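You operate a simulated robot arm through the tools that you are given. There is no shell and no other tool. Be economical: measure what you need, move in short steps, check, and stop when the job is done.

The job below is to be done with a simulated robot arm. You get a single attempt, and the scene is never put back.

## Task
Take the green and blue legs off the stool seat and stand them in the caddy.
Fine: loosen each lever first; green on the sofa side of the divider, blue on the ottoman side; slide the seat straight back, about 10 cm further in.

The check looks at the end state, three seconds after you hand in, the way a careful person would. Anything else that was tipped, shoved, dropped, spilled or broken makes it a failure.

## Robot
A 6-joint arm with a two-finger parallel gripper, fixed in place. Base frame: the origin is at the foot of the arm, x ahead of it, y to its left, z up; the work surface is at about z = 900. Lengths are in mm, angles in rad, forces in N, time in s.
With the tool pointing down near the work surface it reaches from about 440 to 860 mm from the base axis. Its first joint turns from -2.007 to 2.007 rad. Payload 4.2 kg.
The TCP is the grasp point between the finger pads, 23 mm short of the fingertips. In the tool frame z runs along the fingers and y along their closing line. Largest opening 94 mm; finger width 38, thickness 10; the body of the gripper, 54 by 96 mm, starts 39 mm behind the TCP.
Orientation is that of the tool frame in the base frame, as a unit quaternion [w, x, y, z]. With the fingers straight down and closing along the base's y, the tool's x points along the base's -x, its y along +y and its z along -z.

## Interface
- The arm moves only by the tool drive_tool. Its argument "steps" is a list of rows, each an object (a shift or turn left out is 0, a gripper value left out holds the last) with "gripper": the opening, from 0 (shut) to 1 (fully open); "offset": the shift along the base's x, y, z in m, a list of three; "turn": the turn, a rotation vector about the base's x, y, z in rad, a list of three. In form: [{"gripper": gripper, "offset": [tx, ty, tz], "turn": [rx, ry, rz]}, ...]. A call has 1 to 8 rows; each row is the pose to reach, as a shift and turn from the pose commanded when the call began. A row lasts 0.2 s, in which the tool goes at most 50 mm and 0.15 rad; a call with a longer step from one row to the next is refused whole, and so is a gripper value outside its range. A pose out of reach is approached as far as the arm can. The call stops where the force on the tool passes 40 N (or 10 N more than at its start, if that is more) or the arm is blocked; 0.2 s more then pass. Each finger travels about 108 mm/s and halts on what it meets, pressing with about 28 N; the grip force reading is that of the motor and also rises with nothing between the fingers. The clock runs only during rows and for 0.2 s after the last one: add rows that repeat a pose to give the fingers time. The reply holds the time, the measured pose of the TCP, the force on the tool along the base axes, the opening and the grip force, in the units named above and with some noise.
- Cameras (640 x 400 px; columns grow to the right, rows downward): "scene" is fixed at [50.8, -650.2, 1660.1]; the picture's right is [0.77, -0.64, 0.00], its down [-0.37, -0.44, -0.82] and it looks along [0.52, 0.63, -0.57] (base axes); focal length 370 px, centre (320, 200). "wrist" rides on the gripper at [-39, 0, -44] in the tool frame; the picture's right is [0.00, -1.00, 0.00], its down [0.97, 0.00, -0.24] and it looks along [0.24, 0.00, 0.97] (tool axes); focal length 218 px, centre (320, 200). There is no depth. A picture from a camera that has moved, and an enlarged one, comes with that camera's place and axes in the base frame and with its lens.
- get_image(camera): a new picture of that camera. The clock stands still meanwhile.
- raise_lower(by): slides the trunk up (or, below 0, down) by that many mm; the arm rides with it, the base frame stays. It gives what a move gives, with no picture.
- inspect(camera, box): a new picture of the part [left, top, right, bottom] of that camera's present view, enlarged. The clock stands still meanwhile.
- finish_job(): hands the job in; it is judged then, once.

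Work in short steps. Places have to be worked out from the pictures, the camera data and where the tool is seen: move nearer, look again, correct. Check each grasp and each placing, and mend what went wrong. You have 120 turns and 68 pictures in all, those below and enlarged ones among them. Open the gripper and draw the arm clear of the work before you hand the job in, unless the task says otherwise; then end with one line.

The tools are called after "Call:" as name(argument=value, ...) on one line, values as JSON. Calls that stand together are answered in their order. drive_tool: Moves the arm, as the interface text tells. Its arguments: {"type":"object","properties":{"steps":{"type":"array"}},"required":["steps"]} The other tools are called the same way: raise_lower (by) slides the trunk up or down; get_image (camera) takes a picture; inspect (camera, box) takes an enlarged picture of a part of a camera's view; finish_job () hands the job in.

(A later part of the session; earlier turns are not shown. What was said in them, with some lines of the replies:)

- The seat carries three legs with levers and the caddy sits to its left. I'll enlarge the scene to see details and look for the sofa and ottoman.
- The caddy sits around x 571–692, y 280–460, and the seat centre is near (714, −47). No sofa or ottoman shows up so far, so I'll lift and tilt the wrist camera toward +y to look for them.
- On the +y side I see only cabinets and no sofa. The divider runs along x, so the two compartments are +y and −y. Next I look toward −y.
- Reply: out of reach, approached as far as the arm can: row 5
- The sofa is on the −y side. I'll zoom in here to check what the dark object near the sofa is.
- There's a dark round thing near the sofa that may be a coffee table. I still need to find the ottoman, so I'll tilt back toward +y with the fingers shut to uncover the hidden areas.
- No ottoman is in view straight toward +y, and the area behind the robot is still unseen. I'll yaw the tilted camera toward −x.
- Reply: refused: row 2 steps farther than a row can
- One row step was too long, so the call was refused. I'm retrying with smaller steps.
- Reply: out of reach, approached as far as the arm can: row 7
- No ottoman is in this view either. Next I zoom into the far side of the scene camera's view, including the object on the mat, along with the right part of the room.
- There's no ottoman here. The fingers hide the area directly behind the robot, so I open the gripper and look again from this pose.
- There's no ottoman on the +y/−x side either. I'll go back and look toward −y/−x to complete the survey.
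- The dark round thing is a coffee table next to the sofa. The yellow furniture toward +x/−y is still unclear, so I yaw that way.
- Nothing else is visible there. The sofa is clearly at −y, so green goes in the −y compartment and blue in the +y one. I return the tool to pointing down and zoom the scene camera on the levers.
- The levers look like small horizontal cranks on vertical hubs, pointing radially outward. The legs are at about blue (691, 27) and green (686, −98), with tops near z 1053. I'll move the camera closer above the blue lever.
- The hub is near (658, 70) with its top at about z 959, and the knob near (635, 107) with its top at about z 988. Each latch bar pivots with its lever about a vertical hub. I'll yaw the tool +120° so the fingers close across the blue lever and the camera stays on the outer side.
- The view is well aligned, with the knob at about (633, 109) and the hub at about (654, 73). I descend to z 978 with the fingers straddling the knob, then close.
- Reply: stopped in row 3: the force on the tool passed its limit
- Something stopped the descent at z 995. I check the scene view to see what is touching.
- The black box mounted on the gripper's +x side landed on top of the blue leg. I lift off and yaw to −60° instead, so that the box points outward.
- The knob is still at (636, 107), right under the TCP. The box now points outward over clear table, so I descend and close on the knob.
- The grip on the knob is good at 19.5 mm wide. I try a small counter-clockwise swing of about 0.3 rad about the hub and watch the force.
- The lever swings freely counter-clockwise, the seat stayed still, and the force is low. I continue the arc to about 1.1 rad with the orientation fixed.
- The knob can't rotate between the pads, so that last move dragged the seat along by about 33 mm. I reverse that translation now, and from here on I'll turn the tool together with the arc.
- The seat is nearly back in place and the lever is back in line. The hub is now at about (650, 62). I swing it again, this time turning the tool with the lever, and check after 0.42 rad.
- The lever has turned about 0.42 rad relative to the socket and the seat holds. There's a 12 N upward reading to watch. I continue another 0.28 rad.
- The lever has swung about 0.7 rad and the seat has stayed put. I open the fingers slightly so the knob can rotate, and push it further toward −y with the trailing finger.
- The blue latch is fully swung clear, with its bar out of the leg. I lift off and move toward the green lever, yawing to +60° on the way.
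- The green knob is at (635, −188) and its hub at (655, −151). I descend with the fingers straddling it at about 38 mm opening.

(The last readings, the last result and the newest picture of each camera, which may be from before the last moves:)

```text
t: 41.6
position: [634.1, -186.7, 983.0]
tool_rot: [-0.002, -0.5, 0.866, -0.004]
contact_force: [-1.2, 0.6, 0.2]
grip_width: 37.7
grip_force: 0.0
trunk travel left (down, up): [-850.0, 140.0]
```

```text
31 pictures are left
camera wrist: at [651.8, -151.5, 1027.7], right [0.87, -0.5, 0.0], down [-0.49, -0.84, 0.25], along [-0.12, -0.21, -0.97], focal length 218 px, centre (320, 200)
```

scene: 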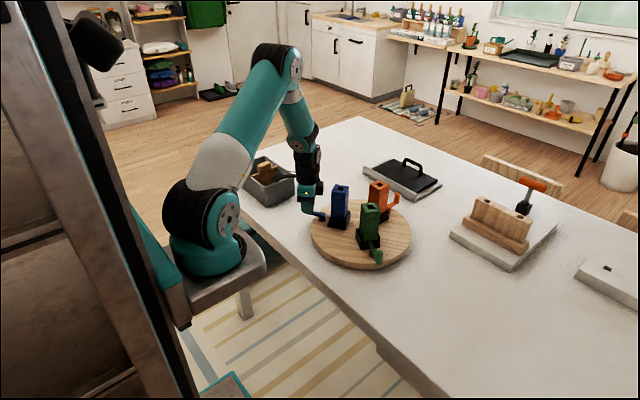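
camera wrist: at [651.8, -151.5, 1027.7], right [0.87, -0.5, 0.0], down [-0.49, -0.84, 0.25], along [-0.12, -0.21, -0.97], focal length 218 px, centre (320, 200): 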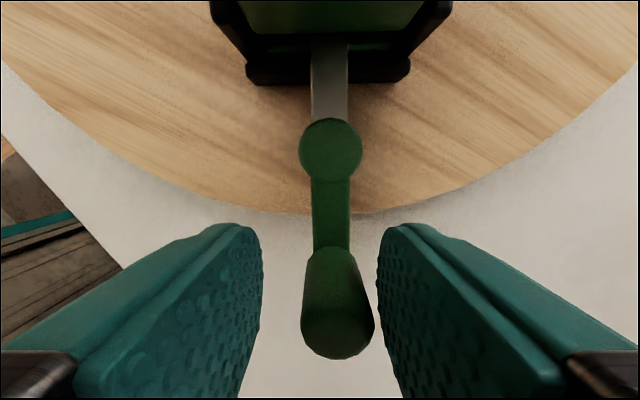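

The fingers straddle the knob well. I push counter-clockwise by about 0.3 rad and check.

Call:
drive_tool(steps=[{"offset": [0.0144, -0.0108, 0], "turn": [0, 0, 0.075]}, {"offset": [0.0209, -0.0118, 0], "turn": [0, 0, 0.15]}])

Call:
get_image(camera="wrist")

```text
t: 42.2
position: [655.8, -200.2, 982.8]
tool_rot: [-0.001, -0.563, 0.826, -0.002]
contact_force: [-0.5, 0.0, -0.7]
grip_width: 37.9
grip_force: 0.2
trunk travel left (down, up): [-850.0, 140.0]
```

```text
30 pictures are left
camera wrist: at [668.2, -162.8, 1028.0], right [0.93, -0.36, 0.0], down [-0.35, -0.9, 0.25], along [-0.09, -0.23, -0.97], focal length 218 px, centre (320, 200)
```

wrist: 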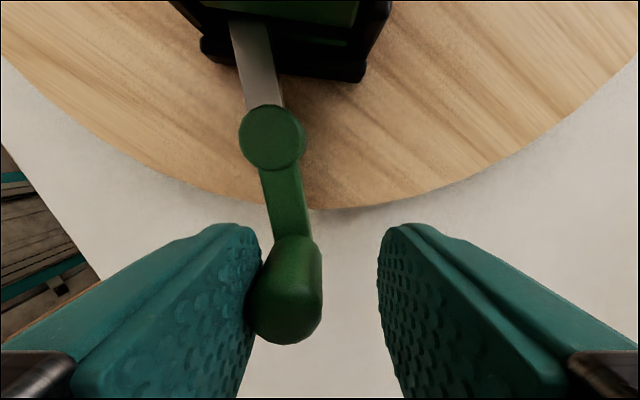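

It rotates easily with no force. I continue the arc to about 1.2 rad.

Call:
drive_tool(steps=[{"offset": [0.0068, 0.0, 0], "turn": [0, 0, 0.075]}, {"offset": [0.0133, 0.0008, 0], "turn": [0, 0, 0.15]}, {"offset": [0.02, 0.003, 0], "turn": [0, 0, 0.225]}, {"offset": [0.0259, 0.0056, 0], "turn": [0, 0, 0.3]}, {"offset": [0.0315, 0.0095, 0], "turn": [0, 0, 0.375]}, {"offset": [0.0367, 0.0138, 0], "turn": [0, 0, 0.45]}])

Call:
get_image(camera="wrist")

```text
t: 43.6
position: [693.1, -185.8, 984.0]
tool_rot: [0.001, 0.735, -0.678, 0.003]
contact_force: [0.9, -1.0, 0.2]
grip_width: 37.5
grip_force: 0.0
trunk travel left (down, up): [-850.0, 140.0]
```

```text
29 pictures are left
camera wrist: at [687.8, -144.7, 1027.6], right [1.0, 0.08, 0.0], down [0.07, -0.97, 0.25], along [0.02, -0.24, -0.97], focal length 218 px, centre (320, 200)
```

wrist: 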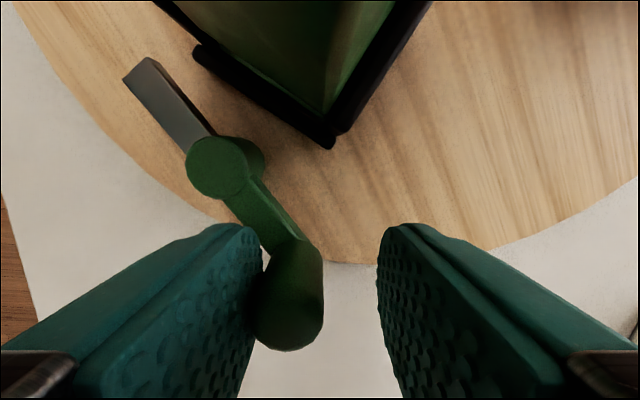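

The green latch is out of the leg at about 1.25 rad. I nudge it slightly further to be safe, then lift straight up and go above the blue leg at default yaw to look.

Call:
drive_tool(steps=[{"offset": [0.004, 0.002, 0]}, {"offset": [0.008, 0.004, 0]}, {"offset": [0.003, 0.002, 0]}, {"offset": [0.003, 0.002, 0.04]}, {"offset": [0.003, 0.002, 0.08]}, {"offset": [0.003, 0.002, 0.12]}, {"offset": [0.003, 0.002, 0.16]}, {"offset": [0.003, 0.002, 0.2]}])

Call:
drive_tool(steps=[{"turn": [0, 0, -0.15], "gripper": 1}, {"offset": [-0.02, 0.03, 0.0], "turn": [0, 0, -0.3], "gripper": 1}, {"offset": [-0.04, 0.06, 0.0], "turn": [0, 0, -0.45]}, {"offset": [-0.06, 0.09, 0.0], "turn": [0, 0, -0.6]}, {"offset": [-0.08, 0.12, 0.0], "turn": [0, 0, -0.75]}, {"offset": [-0.1, 0.14, 0.0], "turn": [0, 0, -0.9]}, {"offset": [-0.1, 0.14, 0.0], "turn": [0, 0, -1.05]}])

Call:
get_image(camera="wrist")

```text
t: 45.5
position: [696.8, -183.4, 1184.0]
tool_rot: [0.001, 0.734, -0.679, 0.002]
contact_force: [1.0, 0.3, -0.2]
grip_width: 37.6
grip_force: 0.1
trunk travel left (down, up): [-850.0, 140.0]
```

```text
t: 47.0
position: [593.6, -43.3, 1182.5]
tool_rot: [-0.003, -0.293, 0.956, -0.001]
contact_force: [0.0, 0.0, -0.1]
grip_width: 94.2
grip_force: 0.1
trunk travel left (down, up): [-850.0, 140.0]
```

```text
28 pictures are left
camera wrist: at [625.2, -20.6, 1227.6], right [0.56, -0.83, 0.0], down [-0.8, -0.54, 0.25], along [-0.2, -0.14, -0.97], focal length 218 px, centre (320, 200)
```

wrist: 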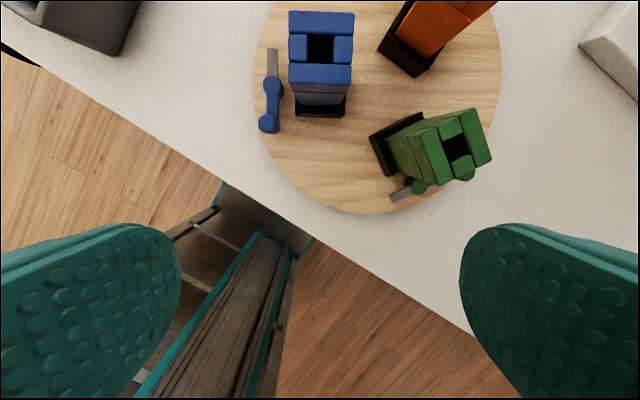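

Both latches are clear, and the current yaw of about 34° matches the blue leg's faces. The blue leg top is near (680, 15), so I move above it and check.

Call:
drive_tool(steps=[{"offset": [0.03, 0.02, 0]}, {"offset": [0.06, 0.04, 0]}, {"offset": [0.0865, 0.058, 0]}, {"offset": [0.0865, 0.058, -0.04]}, {"offset": [0.0865, 0.058, -0.0725]}])

Call:
get_image(camera="wrist")

Call:
inspect(camera="scene", box=[260, 140, 420, 280])

```text
t: 48.2
position: [679.7, 15.5, 1111.8]
tool_rot: [-0.002, -0.294, 0.956, -0.002]
contact_force: [-0.8, 0.1, 0.5]
grip_width: 94.2
grip_force: 0.1
trunk travel left (down, up): [-850.0, 140.0]
```

```text
27 pictures are left
camera wrist: at [710.8, 38.5, 1156.8], right [0.56, -0.83, 0.0], down [-0.8, -0.54, 0.25], along [-0.2, -0.14, -0.97], focal length 218 px, centre (320, 200)
```

wrist: 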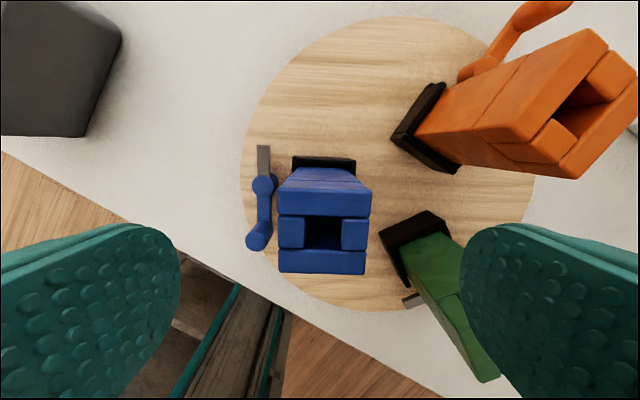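

```text
2.86 times, centred on (340, 210) of scene
camera zoom: at [50.8, -650.2, 1660.1], right [0.77, -0.64, 0.0], down [-0.37, -0.44, -0.82], along [0.52, 0.63, -0.57], focal length 1056 px, centre (263, 171)
```

zoom: 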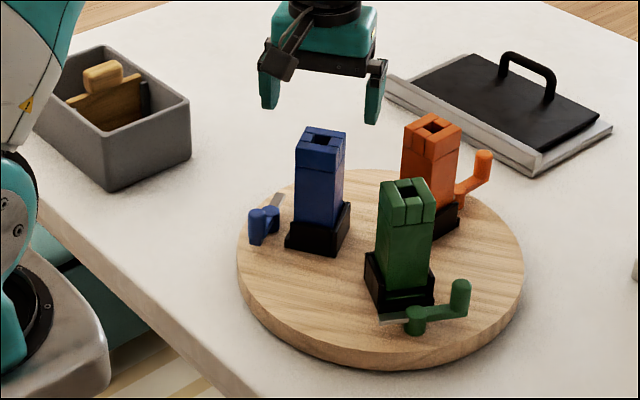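

The blue leg is centred and aligned between the fingers. I descend to z 1036 and close on it.

Call:
drive_tool(steps=[{"offset": [-0.003, -0.002, -0.03]}, {"offset": [-0.003, -0.002, -0.055]}, {"offset": [-0.003, -0.002, -0.076]}, {"offset": [-0.003, -0.002, -0.076], "gripper": 0.35}, {"offset": [-0.003, -0.002, -0.076], "gripper": 0.35}, {"offset": [-0.003, -0.002, -0.076], "gripper": 0.35}])

```text
t: 49.6
position: [679.1, 13.7, 1035.8]
tool_rot: [-0.003, -0.294, 0.956, -0.002]
contact_force: [-3.0, 2.2, 0.7]
grip_width: 44.2
grip_force: 27.9
trunk travel left (down, up): [-850.0, 140.0]
```

Gripped at 44 mm width. I lift slowly and check that the leg comes out without the seat.

Call:
drive_tool(steps=[{"offset": [0, 0, 0.01]}, {"offset": [0, 0, 0.025]}, {"offset": [0, 0, 0.05]}, {"offset": [0, 0, 0.08]}, {"offset": [0, 0, 0.12]}, {"offset": [0, 0, 0.16]}])

Call:
get_image(camera="scene")

```text
t: 51.0
position: [682.1, 13.4, 1195.4]
tool_rot: [-0.003, -0.294, 0.956, -0.002]
contact_force: [-0.1, -0.7, -2.3]
grip_width: 44.1
grip_force: 28.5
trunk travel left (down, up): [-850.0, 140.0]
```

```text
25 pictures are left
```

scene: 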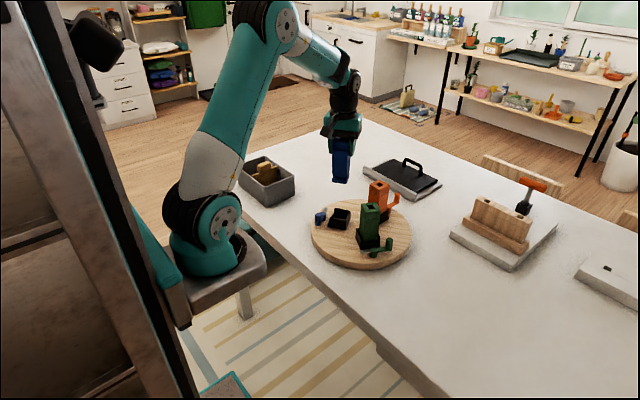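

The leg came out cleanly and the seat stayed. I carry it high toward the caddy, turning to yaw 0.

Call:
drive_tool(steps=[{"offset": [-0.007, 0.035, 0.0], "turn": [0, 0, -0.07]}, {"offset": [-0.014, 0.075, 0.0], "turn": [0, 0, -0.14]}, {"offset": [-0.02, 0.115, 0.0], "turn": [0, 0, -0.21]}, {"offset": [-0.027, 0.155, 0.0], "turn": [0, 0, -0.28]}, {"offset": [-0.033, 0.195, 0.0], "turn": [0, 0, -0.35]}, {"offset": [-0.04, 0.235, 0.0], "turn": [0, 0, -0.42]}, {"offset": [-0.046, 0.275, 0.0], "turn": [0, 0, -0.5]}, {"offset": [-0.052, 0.31, 0.0], "turn": [0, 0, -0.597]}])

Call:
get_image(camera="wrist")

```text
t: 52.9
position: [627.2, 326.6, 1194.9]
tool_rot: [-0.003, 0.002, 1.0, -0.002]
contact_force: [0.0, 0.0, -2.4]
grip_width: 43.9
grip_force: 28.1
trunk travel left (down, up): [-850.0, 140.0]
```

```text
24 pictures are left
camera wrist: at [665.0, 327.1, 1239.6], right [0.0, -1.0, 0.0], down [-0.97, 0.0, 0.25], along [-0.25, 0.0, -0.97], focal length 218 px, centre (320, 200)
```

wrist: 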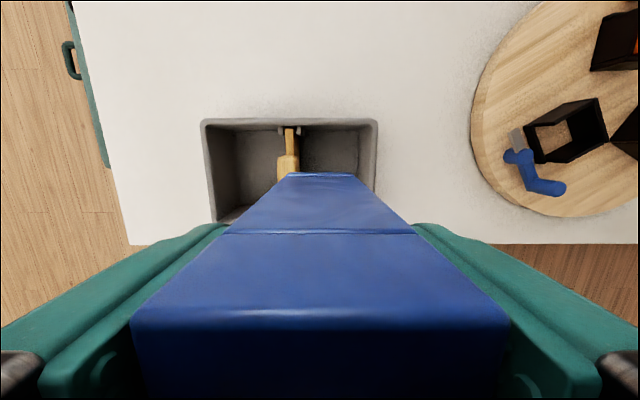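

The caddy spans about y 260–464 and x 566–690, with the divider at y≈361. Blue goes in the +y compartment at about (628, 414). I move there and descend most of the way.

Call:
drive_tool(steps=[{"offset": [0, 0.045, 0]}, {"offset": [0.001, 0.088, 0]}, {"offset": [0.001, 0.088, -0.04]}, {"offset": [0.001, 0.088, -0.08]}, {"offset": [0.001, 0.088, -0.11]}, {"offset": [0.001, 0.088, -0.11]}])

Call:
get_image(camera="wrist")

Call:
inspect(camera="scene", box=[210, 110, 350, 225])

```text
t: 54.2
position: [627.0, 409.5, 1083.8]
tool_rot: [-0.002, 0.0, 1.0, -0.001]
contact_force: [0.6, 0.3, -2.2]
grip_width: 44.2
grip_force: 28.4
trunk travel left (down, up): [-850.0, 140.0]
```

```text
23 pictures are left
camera wrist: at [664.2, 410.5, 1128.6], right [0.0, -1.0, 0.0], down [-0.97, 0.0, 0.25], along [-0.25, 0.0, -0.97], focal length 218 px, centre (320, 200)
```

wrist: 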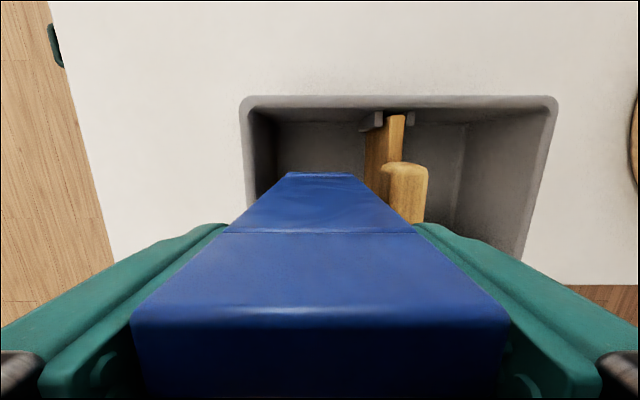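

```text
3.48 times, centred on (280, 168) of scene
camera zoom: at [50.8, -650.2, 1660.1], right [0.77, -0.64, 0.0], down [-0.37, -0.44, -0.82], along [0.52, 0.63, -0.57], focal length 1285 px, centre (459, 313)
```

zoom: 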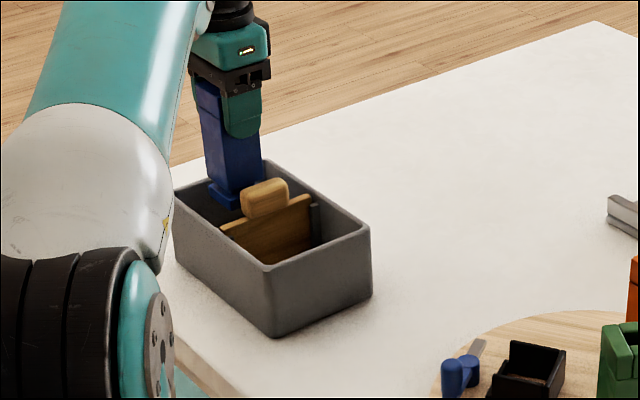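

The leg is lined up in the +y compartment: it's at y 410 and the compartment runs about 365–450. I descend slowly to the floor.

Call:
drive_tool(steps=[{"offset": [0.002, 0.001, -0.03]}, {"offset": [0.002, 0.001, -0.05]}, {"offset": [0.002, 0.001, -0.056]}, {"offset": [0.002, 0.001, -0.06]}, {"offset": [0.002, 0.001, -0.063]}, {"offset": [0.002, 0.001, -0.066]}])

```text
t: 55.6
position: [629.9, 412.0, 1017.7]
tool_rot: [-0.004, -0.001, 1.0, -0.001]
contact_force: [-0.9, 0.2, -1.9]
grip_width: 43.9
grip_force: 27.9
trunk travel left (down, up): [-850.0, 140.0]
```

No contact yet at 1017.7, so I continue in small steps.

Call:
drive_tool(steps=[{"offset": [0, 0, -0.003]}, {"offset": [0, 0, -0.006]}, {"offset": [0, 0, -0.009]}, {"offset": [0, 0, -0.009]}])

```text
t: 56.6
position: [630.5, 411.6, 1012.7]
tool_rot: [0.0, 0.0, 1.0, 0.001]
contact_force: [-3.1, -3.8, 23.0]
grip_width: 43.3
grip_force: 28.5
trunk travel left (down, up): [-850.0, 140.0]
```

The leg has touched the floor at z≈1013. I ease up by 3 mm and open moderately.

Call:
drive_tool(steps=[{"offset": [0, 0, 0.003]}, {"offset": [0, 0, 0.003], "gripper": 0.6}, {"offset": [0, 0, 0.003], "gripper": 0.6}, {"offset": [0, 0, 0.003], "gripper": 0.6}, {"offset": [0, 0, 0.04]}, {"offset": [0, 0, 0.08]}, {"offset": [0, 0, 0.12]}])

Call:
get_image(camera="wrist")

Call:
inspect(camera="scene", box=[210, 110, 350, 225])

```text
t: 58.2
position: [629.6, 411.1, 1130.1]
tool_rot: [-0.004, -0.001, 1.0, -0.001]
contact_force: [0.6, 0.6, -1.0]
grip_width: 56.5
grip_force: 0.0
trunk travel left (down, up): [-850.0, 140.0]
```

```text
21 pictures are left
camera wrist: at [666.8, 413.2, 1173.2], right [0.0, -1.0, 0.0], down [-0.97, 0.0, 0.25], along [-0.25, 0.0, -0.97], focal length 218 px, centre (320, 200)
```

wrist: 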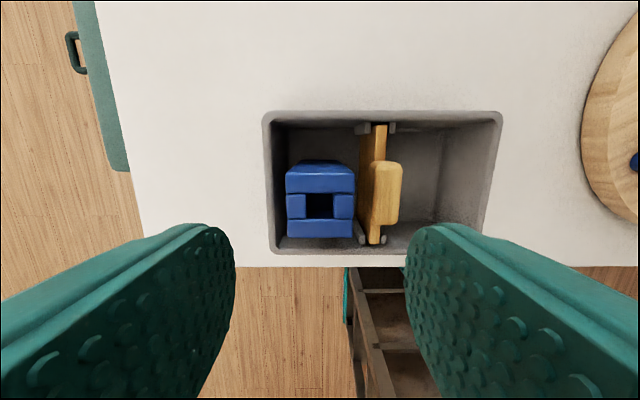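

```text
3.48 times, centred on (280, 168) of scene
camera zoom: at [50.8, -650.2, 1660.1], right [0.77, -0.64, 0.0], down [-0.37, -0.44, -0.82], along [0.52, 0.63, -0.57], focal length 1285 px, centre (459, 313)
```

zoom: 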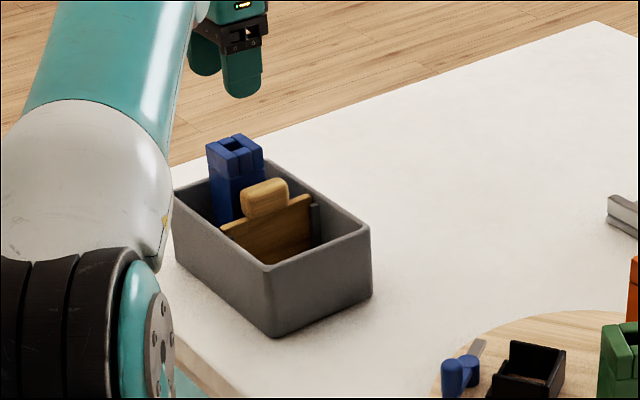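

Blue stands upright in the +y compartment. Next I travel to the green leg at about (680, −109), yawing to about −27° on the way.

Call:
drive_tool(steps=[{"offset": [0, -0.045, 0.02], "gripper": 1}, {"offset": [0, -0.09, 0.03], "gripper": 1}, {"offset": [0, -0.135, 0.03]}, {"offset": [0, -0.18, 0.03]}, {"offset": [0, -0.225, 0.03]}, {"offset": [0, -0.27, 0.03]}, {"offset": [0, -0.315, 0.03]}, {"offset": [0, -0.36, 0.03]}])

Call:
drive_tool(steps=[{"offset": [0.005, -0.04, 0], "turn": [0, 0, -0.12]}, {"offset": [0.01, -0.08, 0], "turn": [0, 0, -0.24]}, {"offset": [0.02, -0.12, 0], "turn": [0, 0, -0.36]}, {"offset": [0.035, -0.155, 0], "turn": [0, 0, -0.47]}, {"offset": [0.045, -0.16, -0.02], "turn": [0, 0, -0.47]}, {"offset": [0.049, -0.16, -0.05], "turn": [0, 0, -0.47]}])

Call:
get_image(camera="wrist")

```text
t: 60.0
position: [628.4, 51.2, 1160.5]
tool_rot: [-0.002, 0.0, 1.0, 0.0]
contact_force: [0.8, 0.6, 0.0]
grip_width: 94.1
grip_force: 0.1
trunk travel left (down, up): [-850.0, 140.0]
```

```text
t: 61.5
position: [679.5, -109.8, 1109.4]
tool_rot: [-0.003, 0.234, 0.972, 0.0]
contact_force: [-1.1, 0.4, 0.2]
grip_width: 93.9
grip_force: 0.1
trunk travel left (down, up): [-850.0, 140.0]
```

```text
19 pictures are left
camera wrist: at [713.8, -126.5, 1153.1], right [-0.45, -0.89, 0.0], down [-0.86, 0.44, 0.25], along [-0.22, 0.11, -0.97], focal length 218 px, centre (320, 200)
```

wrist: 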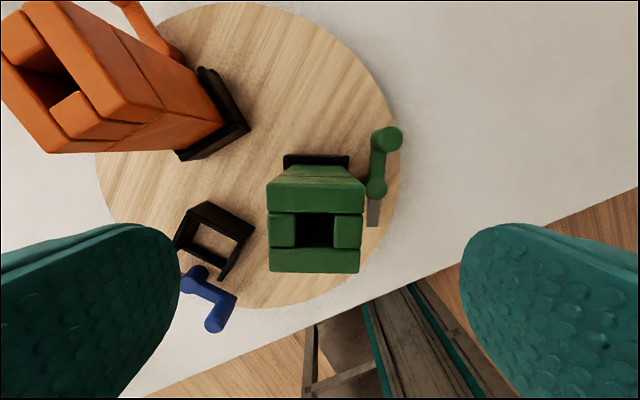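

The green leg is centred and aligned. I descend and grip it.

Call:
drive_tool(steps=[{"offset": [0, 0.002, -0.03]}, {"offset": [0, 0.002, -0.055]}, {"offset": [0, 0.002, -0.073]}, {"offset": [0, 0.002, -0.073], "gripper": 0.35}, {"offset": [0, 0.002, -0.073], "gripper": 0.35}, {"offset": [0, 0.002, -0.073], "gripper": 0.35}])

Call:
drive_tool(steps=[{"offset": [0, 0, 0.01]}, {"offset": [0, 0, 0.025]}, {"offset": [0, 0, 0.05]}, {"offset": [0, 0, 0.08]}, {"offset": [0, 0, 0.12]}, {"offset": [0, 0, 0.16]}])

Call:
get_image(camera="scene")

```text
t: 62.9
position: [681.4, -106.9, 1033.3]
tool_rot: [-0.003, 0.234, 0.972, 0.0]
contact_force: [-0.1, -1.3, 0.9]
grip_width: 43.9
grip_force: 27.9
trunk travel left (down, up): [-850.0, 140.0]
```

```text
t: 64.2
position: [681.6, -106.9, 1196.8]
tool_rot: [-0.003, 0.233, 0.973, 0.0]
contact_force: [0.9, -0.8, -3.5]
grip_width: 44.1
grip_force: 27.9
trunk travel left (down, up): [-850.0, 140.0]
```

```text
18 pictures are left
```

scene: 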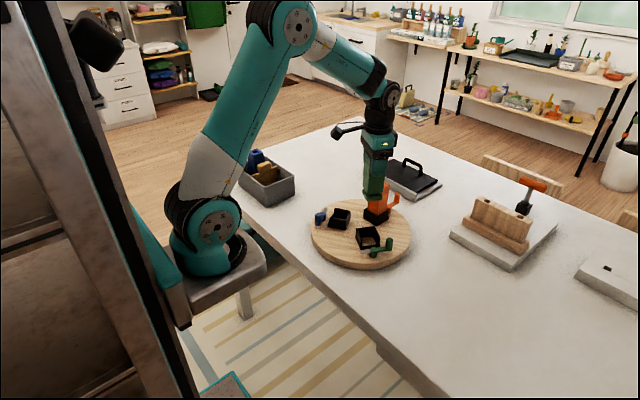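

The green leg is out, and I carry it to the −y (sofa-side) compartment at about (629, 309).

Call:
drive_tool(steps=[{"offset": [-0.008, 0.045, 0], "turn": [0, 0, 0.06]}, {"offset": [-0.016, 0.09, 0], "turn": [0, 0, 0.12]}, {"offset": [-0.024, 0.135, 0], "turn": [0, 0, 0.18]}, {"offset": [-0.032, 0.18, 0], "turn": [0, 0, 0.24]}, {"offset": [-0.04, 0.225, 0], "turn": [0, 0, 0.3]}, {"offset": [-0.048, 0.27, 0], "turn": [0, 0, 0.36]}, {"offset": [-0.053, 0.315, 0], "turn": [0, 0, 0.42]}, {"offset": [-0.053, 0.36, 0], "turn": [0, 0, 0.47]}])

Call:
drive_tool(steps=[{"offset": [0, 0.045, 0]}, {"offset": [0.001, 0.056, 0]}, {"offset": [0.001, 0.056, -0.04]}, {"offset": [0.001, 0.056, -0.08]}, {"offset": [0.001, 0.056, -0.11]}, {"offset": [0.001, 0.056, -0.11]}])

Call:
get_image(camera="wrist")

Call:
inspect(camera="scene", box=[210, 110, 350, 225])

```text
t: 66.0
position: [624.9, 253.7, 1198.2]
tool_rot: [-0.003, -0.001, 1.0, -0.001]
contact_force: [0.0, -0.6, -2.4]
grip_width: 43.6
grip_force: 27.7
trunk travel left (down, up): [-850.0, 140.0]
```

```text
t: 67.5
position: [627.3, 310.3, 1087.3]
tool_rot: [-0.002, 0.0, 1.0, 0.0]
contact_force: [0.6, -0.7, -3.3]
grip_width: 44.1
grip_force: 27.9
trunk travel left (down, up): [-850.0, 140.0]
```

```text
17 pictures are left
camera wrist: at [665.8, 311.2, 1131.6], right [0.0, -1.0, 0.0], down [-0.97, 0.0, 0.25], along [-0.25, 0.0, -0.97], focal length 218 px, centre (320, 200)
```

wrist: 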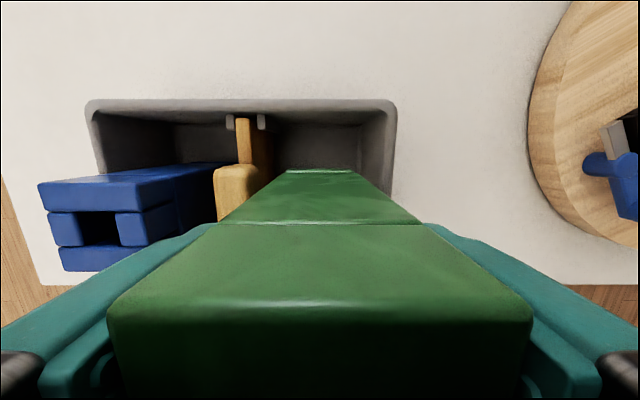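

```text
3.48 times, centred on (280, 168) of scene
camera zoom: at [50.8, -650.2, 1660.1], right [0.77, -0.64, 0.0], down [-0.37, -0.44, -0.82], along [0.52, 0.63, -0.57], focal length 1285 px, centre (459, 313)
```

zoom: 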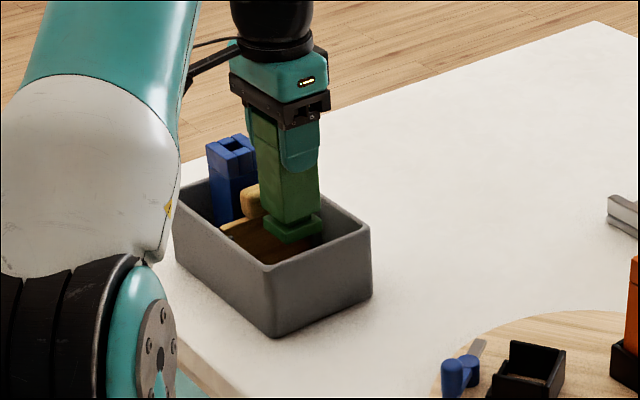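

The leg is lined up in the −y compartment with clearance, so I descend slowly to the floor.

Call:
drive_tool(steps=[{"offset": [0.001, 0, -0.03]}, {"offset": [0.001, 0, -0.055]}, {"offset": [0.001, 0, -0.068]}, {"offset": [0.001, 0, -0.072]}, {"offset": [0.001, 0, -0.075]}, {"offset": [0.001, 0, -0.078]}, {"offset": [0.001, 0, -0.078]}])

```text
t: 69.0
position: [629.1, 308.4, 1011.9]
tool_rot: [-0.001, 0.001, 1.0, 0.0]
contact_force: [-3.8, -3.2, 23.3]
grip_width: 43.7
grip_force: 27.5
trunk travel left (down, up): [-850.0, 140.0]
```

The floor has been reached, with 23 N upward. I ease up, open and lift away.

Call:
drive_tool(steps=[{"offset": [0, 0, 0.003]}, {"offset": [0, 0, 0.003], "gripper": 0.6}, {"offset": [0, 0, 0.003], "gripper": 0.6}, {"offset": [0, 0, 0.003], "gripper": 0.6}, {"offset": [0, 0, 0.04]}, {"offset": [0, 0, 0.08]}, {"offset": [0, 0, 0.12]}, {"offset": [0, 0, 0.15]}])

Call:
drive_tool(steps=[{"offset": [0, -0.045, 0], "gripper": 0.8}, {"offset": [0, -0.09, 0]}, {"offset": [0, -0.135, 0]}, {"offset": [0, -0.18, 0]}, {"offset": [0, -0.225, 0]}, {"offset": [0, -0.27, 0]}, {"offset": [0, -0.3, 0]}])

Call:
get_image(camera="wrist")

Call:
get_image(camera="scene")

```text
t: 70.8
position: [630.3, 308.6, 1159.0]
tool_rot: [-0.004, 0.0, 1.0, -0.001]
contact_force: [0.3, -0.4, 0.0]
grip_width: 56.6
grip_force: 0.1
trunk travel left (down, up): [-850.0, 140.0]
```

```text
t: 72.5
position: [629.6, 8.1, 1158.4]
tool_rot: [-0.003, 0.0, 1.0, -0.001]
contact_force: [-0.8, 0.3, 0.3]
grip_width: 75.2
grip_force: 0.1
trunk travel left (down, up): [-850.0, 140.0]
```

```text
15 pictures are left
camera wrist: at [666.6, 9.9, 1203.8], right [0.0, -1.0, 0.0], down [-0.97, 0.0, 0.25], along [-0.25, 0.0, -0.97], focal length 218 px, centre (320, 200)
```

wrist: 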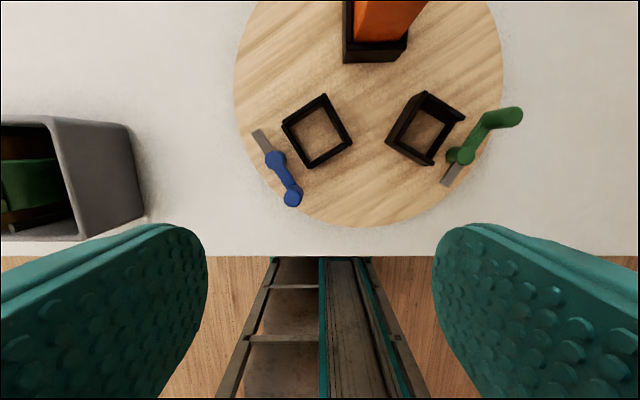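

```text
14 pictures are left
```

scene: 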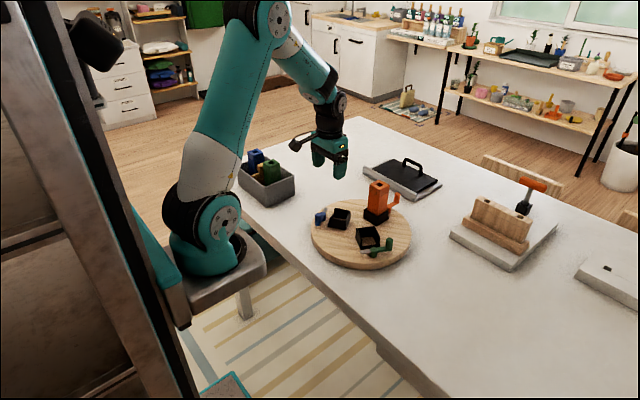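

Both legs stand in the caddy. Before sliding the seat, I compare its present pose with the original using the same zoom as at the start.

Call:
inspect(camera="scene", box=[220, 140, 440, 278])

```text
2.90 times, centred on (330, 209) of scene
camera zoom: at [50.8, -650.2, 1660.1], right [0.77, -0.64, 0.0], down [-0.37, -0.44, -0.82], along [0.52, 0.63, -0.57], focal length 1071 px, centre (291, 174)
```

zoom: 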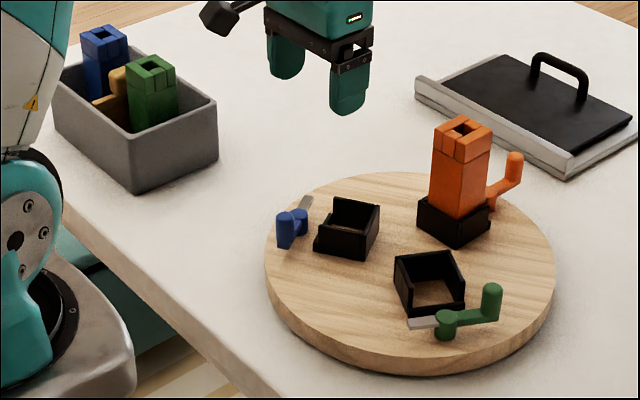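

The seat is now about (−6, −7) mm and +2° off its original pose. I'll correct this by gripping the empty blue socket at (680, 13) across its side walls and moving the seat with it. First I position above the socket at yaw −1.02.

Call:
drive_tool(steps=[{"offset": [0.01, 0.001, -0.01], "turn": [0, 0, -0.146], "gripper": 1}, {"offset": [0.02, 0.002, -0.02], "turn": [0, 0, -0.292], "gripper": 1}, {"offset": [0.03, 0.003, -0.04], "turn": [0, 0, -0.438]}, {"offset": [0.04, 0.004, -0.06], "turn": [0, 0, -0.584]}, {"offset": [0.045, 0.005, -0.08], "turn": [0, 0, -0.73]}, {"offset": [0.051, 0.005, -0.1], "turn": [0, 0, -0.876]}, {"offset": [0.051, 0.005, -0.12], "turn": [0, 0, -1.02]}])

Call:
get_image(camera="wrist")

```text
t: 74.0
position: [680.0, 12.0, 1041.3]
tool_rot: [-0.002, 0.49, 0.872, 0.001]
contact_force: [-0.8, 0.5, 1.3]
grip_width: 94.0
grip_force: 0.0
trunk travel left (down, up): [-850.0, 140.0]
```

```text
12 pictures are left
camera wrist: at [699.1, -20.4, 1084.8], right [-0.85, -0.52, 0.0], down [-0.5, 0.83, 0.25], along [-0.13, 0.21, -0.97], focal length 218 px, centre (320, 200)
```

wrist: 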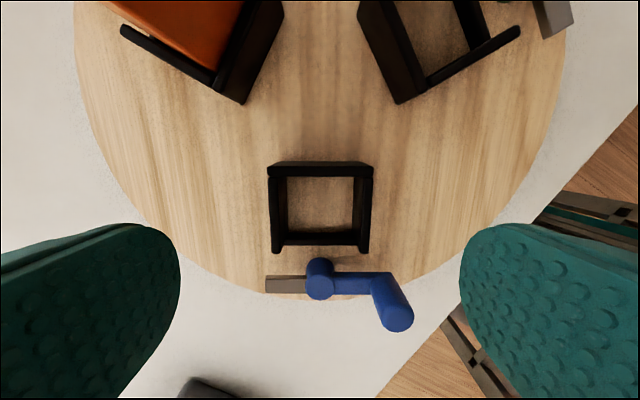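

The socket is centred and square to the fingers. I descend to z 954, with the tips just above the seat, and close on the socket walls.

Call:
drive_tool(steps=[{"offset": [-0.001, 0.001, -0.04]}, {"offset": [-0.002, 0.002, -0.07]}, {"offset": [-0.002, 0.002, -0.082]}, {"offset": [-0.002, 0.002, -0.086]}, {"offset": [-0.002, 0.002, -0.086], "gripper": 0.5}, {"offset": [-0.002, 0.002, -0.086], "gripper": 0.5}, {"offset": [-0.002, 0.002, -0.086], "gripper": 0.5}])

```text
t: 75.7
position: [678.1, 14.2, 952.5]
tool_rot: [-0.003, 0.488, 0.873, 0.0]
contact_force: [-1.4, 1.5, 0.6]
grip_width: 58.8
grip_force: 28.4
trunk travel left (down, up): [-850.0, 140.0]
```

The socket is gripped at 58.8 mm. I slide the seat 70 mm first with the corrections (+8 y, −0.03 yaw), then check the clearance to the tray.

Call:
drive_tool(steps=[{"offset": [0.01, 0.001, 0], "turn": [0, 0, -0.005]}, {"offset": [0.02, 0.003, 0], "turn": [0, 0, -0.01]}, {"offset": [0.03, 0.004, 0], "turn": [0, 0, -0.015]}, {"offset": [0.04, 0.006, 0], "turn": [0, 0, -0.02]}, {"offset": [0.05, 0.007, 0], "turn": [0, 0, -0.025]}, {"offset": [0.06, 0.008, 0], "turn": [0, 0, -0.03]}, {"offset": [0.07, 0.008, 0], "turn": [0, 0, -0.03]}])

Call:
inspect(camera="scene", box=[290, 130, 470, 270])

```text
t: 77.2
position: [747.8, 22.0, 953.1]
tool_rot: [-0.002, 0.502, 0.865, 0.0]
contact_force: [-7.8, 1.6, 0.0]
grip_width: 59.2
grip_force: 27.8
trunk travel left (down, up): [-850.0, 140.0]
```

```text
2.86 times, centred on (380, 200) of scene
camera zoom: at [50.8, -650.2, 1660.1], right [0.77, -0.64, 0.0], down [-0.37, -0.44, -0.82], along [0.52, 0.63, -0.57], focal length 1056 px, centre (149, 200)
```

zoom: 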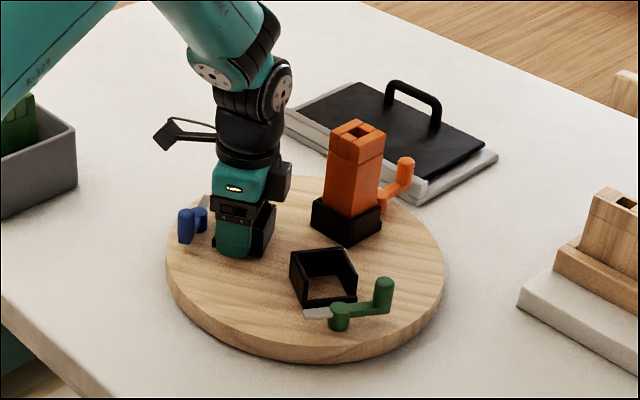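

There are at least 15 mm of margin to the tray after the remaining slide. I slide the last 35 mm.

Call:
drive_tool(steps=[{"offset": [0.008, 0, 0]}, {"offset": [0.016, 0, 0]}, {"offset": [0.024, 0, 0]}, {"offset": [0.031, 0, 0]}, {"offset": [0.035, 0, 0]}, {"offset": [0.035, 0, 0]}])

Call:
inspect(camera="scene", box=[290, 130, 470, 270])

```text
t: 78.7
position: [783.5, 24.9, 952.6]
tool_rot: [-0.002, 0.502, 0.865, 0.001]
contact_force: [-4.6, -0.1, 0.3]
grip_width: 58.8
grip_force: 28.0
trunk travel left (down, up): [-850.0, 140.0]
```

```text
2.86 times, centred on (380, 200) of scene
camera zoom: at [50.8, -650.2, 1660.1], right [0.77, -0.64, 0.0], down [-0.37, -0.44, -0.82], along [0.52, 0.63, -0.57], focal length 1056 px, centre (149, 200)
```

zoom: 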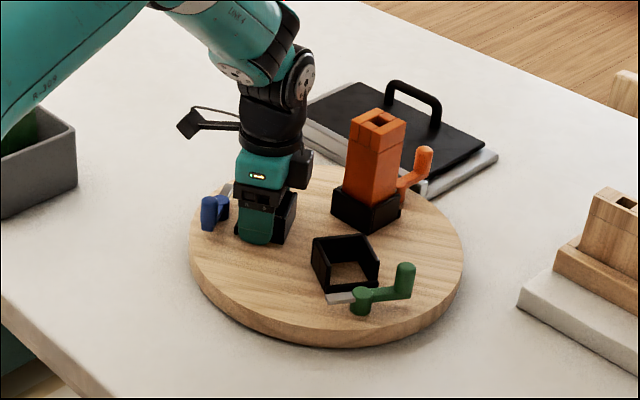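

The tray is undisturbed. I release the socket, lift up and draw back.

Call:
drive_tool(steps=[{"gripper": 0.75}, {"gripper": 0.75}, {"offset": [0, 0, 0.03]}, {"offset": [0, 0, 0.07]}, {"offset": [0, 0, 0.11]}, {"offset": [0, 0, 0.15]}, {"offset": [0, 0, 0.19]}, {"offset": [-0.03, 0, 0.21]}])

Call:
drive_tool(steps=[{"offset": [-0.03, 0, 0.0], "turn": [0, 0, 0.15], "gripper": 1}, {"offset": [-0.06, 0, 0.0], "turn": [0, 0, 0.3]}, {"offset": [-0.09, 0, 0.0], "turn": [0, 0, 0.45]}, {"offset": [-0.11, 0, 0.0], "turn": [0, 0, 0.6]}, {"offset": [-0.12, 0, 0.0], "turn": [0, 0, 0.75]}, {"offset": [-0.125, 0, 0.0], "turn": [0, 0, 0.9]}, {"offset": [-0.125, 0, 0.0], "turn": [0, 0, 1.05]}])

Call:
get_image(camera="wrist")

Call:
inspect(camera="scene", box=[220, 120, 460, 270])

```text
t: 80.5
position: [754.3, 26.7, 1166.1]
tool_rot: [-0.004, 0.501, 0.865, 0.0]
contact_force: [0.7, -0.4, -0.9]
grip_width: 70.6
grip_force: 0.1
trunk travel left (down, up): [-850.0, 140.0]
```

```text
t: 82.0
position: [626.3, 24.5, 1162.9]
tool_rot: [-0.002, -0.002, 1.0, 0.0]
contact_force: [-0.8, -0.3, 0.0]
grip_width: 94.0
grip_force: 0.0
trunk travel left (down, up): [-850.0, 140.0]
```

```text
9 pictures are left
camera wrist: at [663.9, 26.2, 1207.6], right [0.0, -1.0, 0.0], down [-0.97, 0.0, 0.25], along [-0.25, 0.0, -0.97], focal length 218 px, centre (320, 200)
```

wrist: 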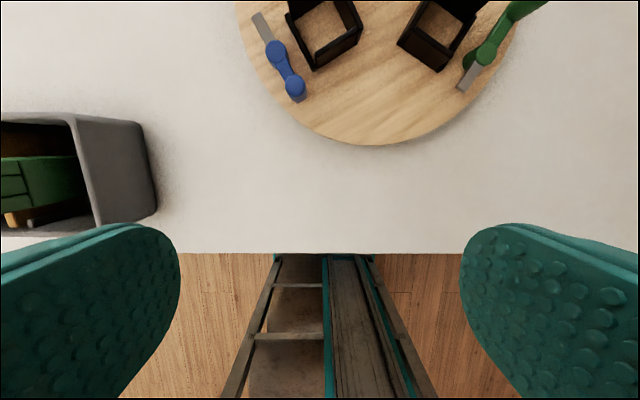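

```text
2.67 times, centred on (340, 195) of scene
camera zoom: at [50.8, -650.2, 1660.1], right [0.77, -0.64, 0.0], down [-0.37, -0.44, -0.82], along [0.52, 0.63, -0.57], focal length 985 px, centre (267, 213)
```

zoom: 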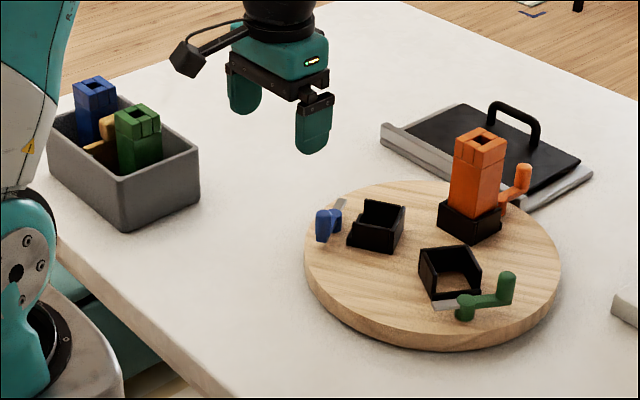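

The near rim has moved from x≈562 to ≈661, about 99 mm straight back. Both legs stand in the caddy, the orange leg and the tray are undisturbed, and the arm is clear with the gripper open. I hand in.

Call:
finish_job()

```text
The job is handed in.
```

I loosened both levers and stood the legs in the caddy, green on the sofa side and blue on the other. I slid the seat back about 99 mm by my measurement; I never saw an ottoman, so blue's side is by elimination. I dragged the seat about 33 mm while loosening the blue lever and then corrected its position and angle.
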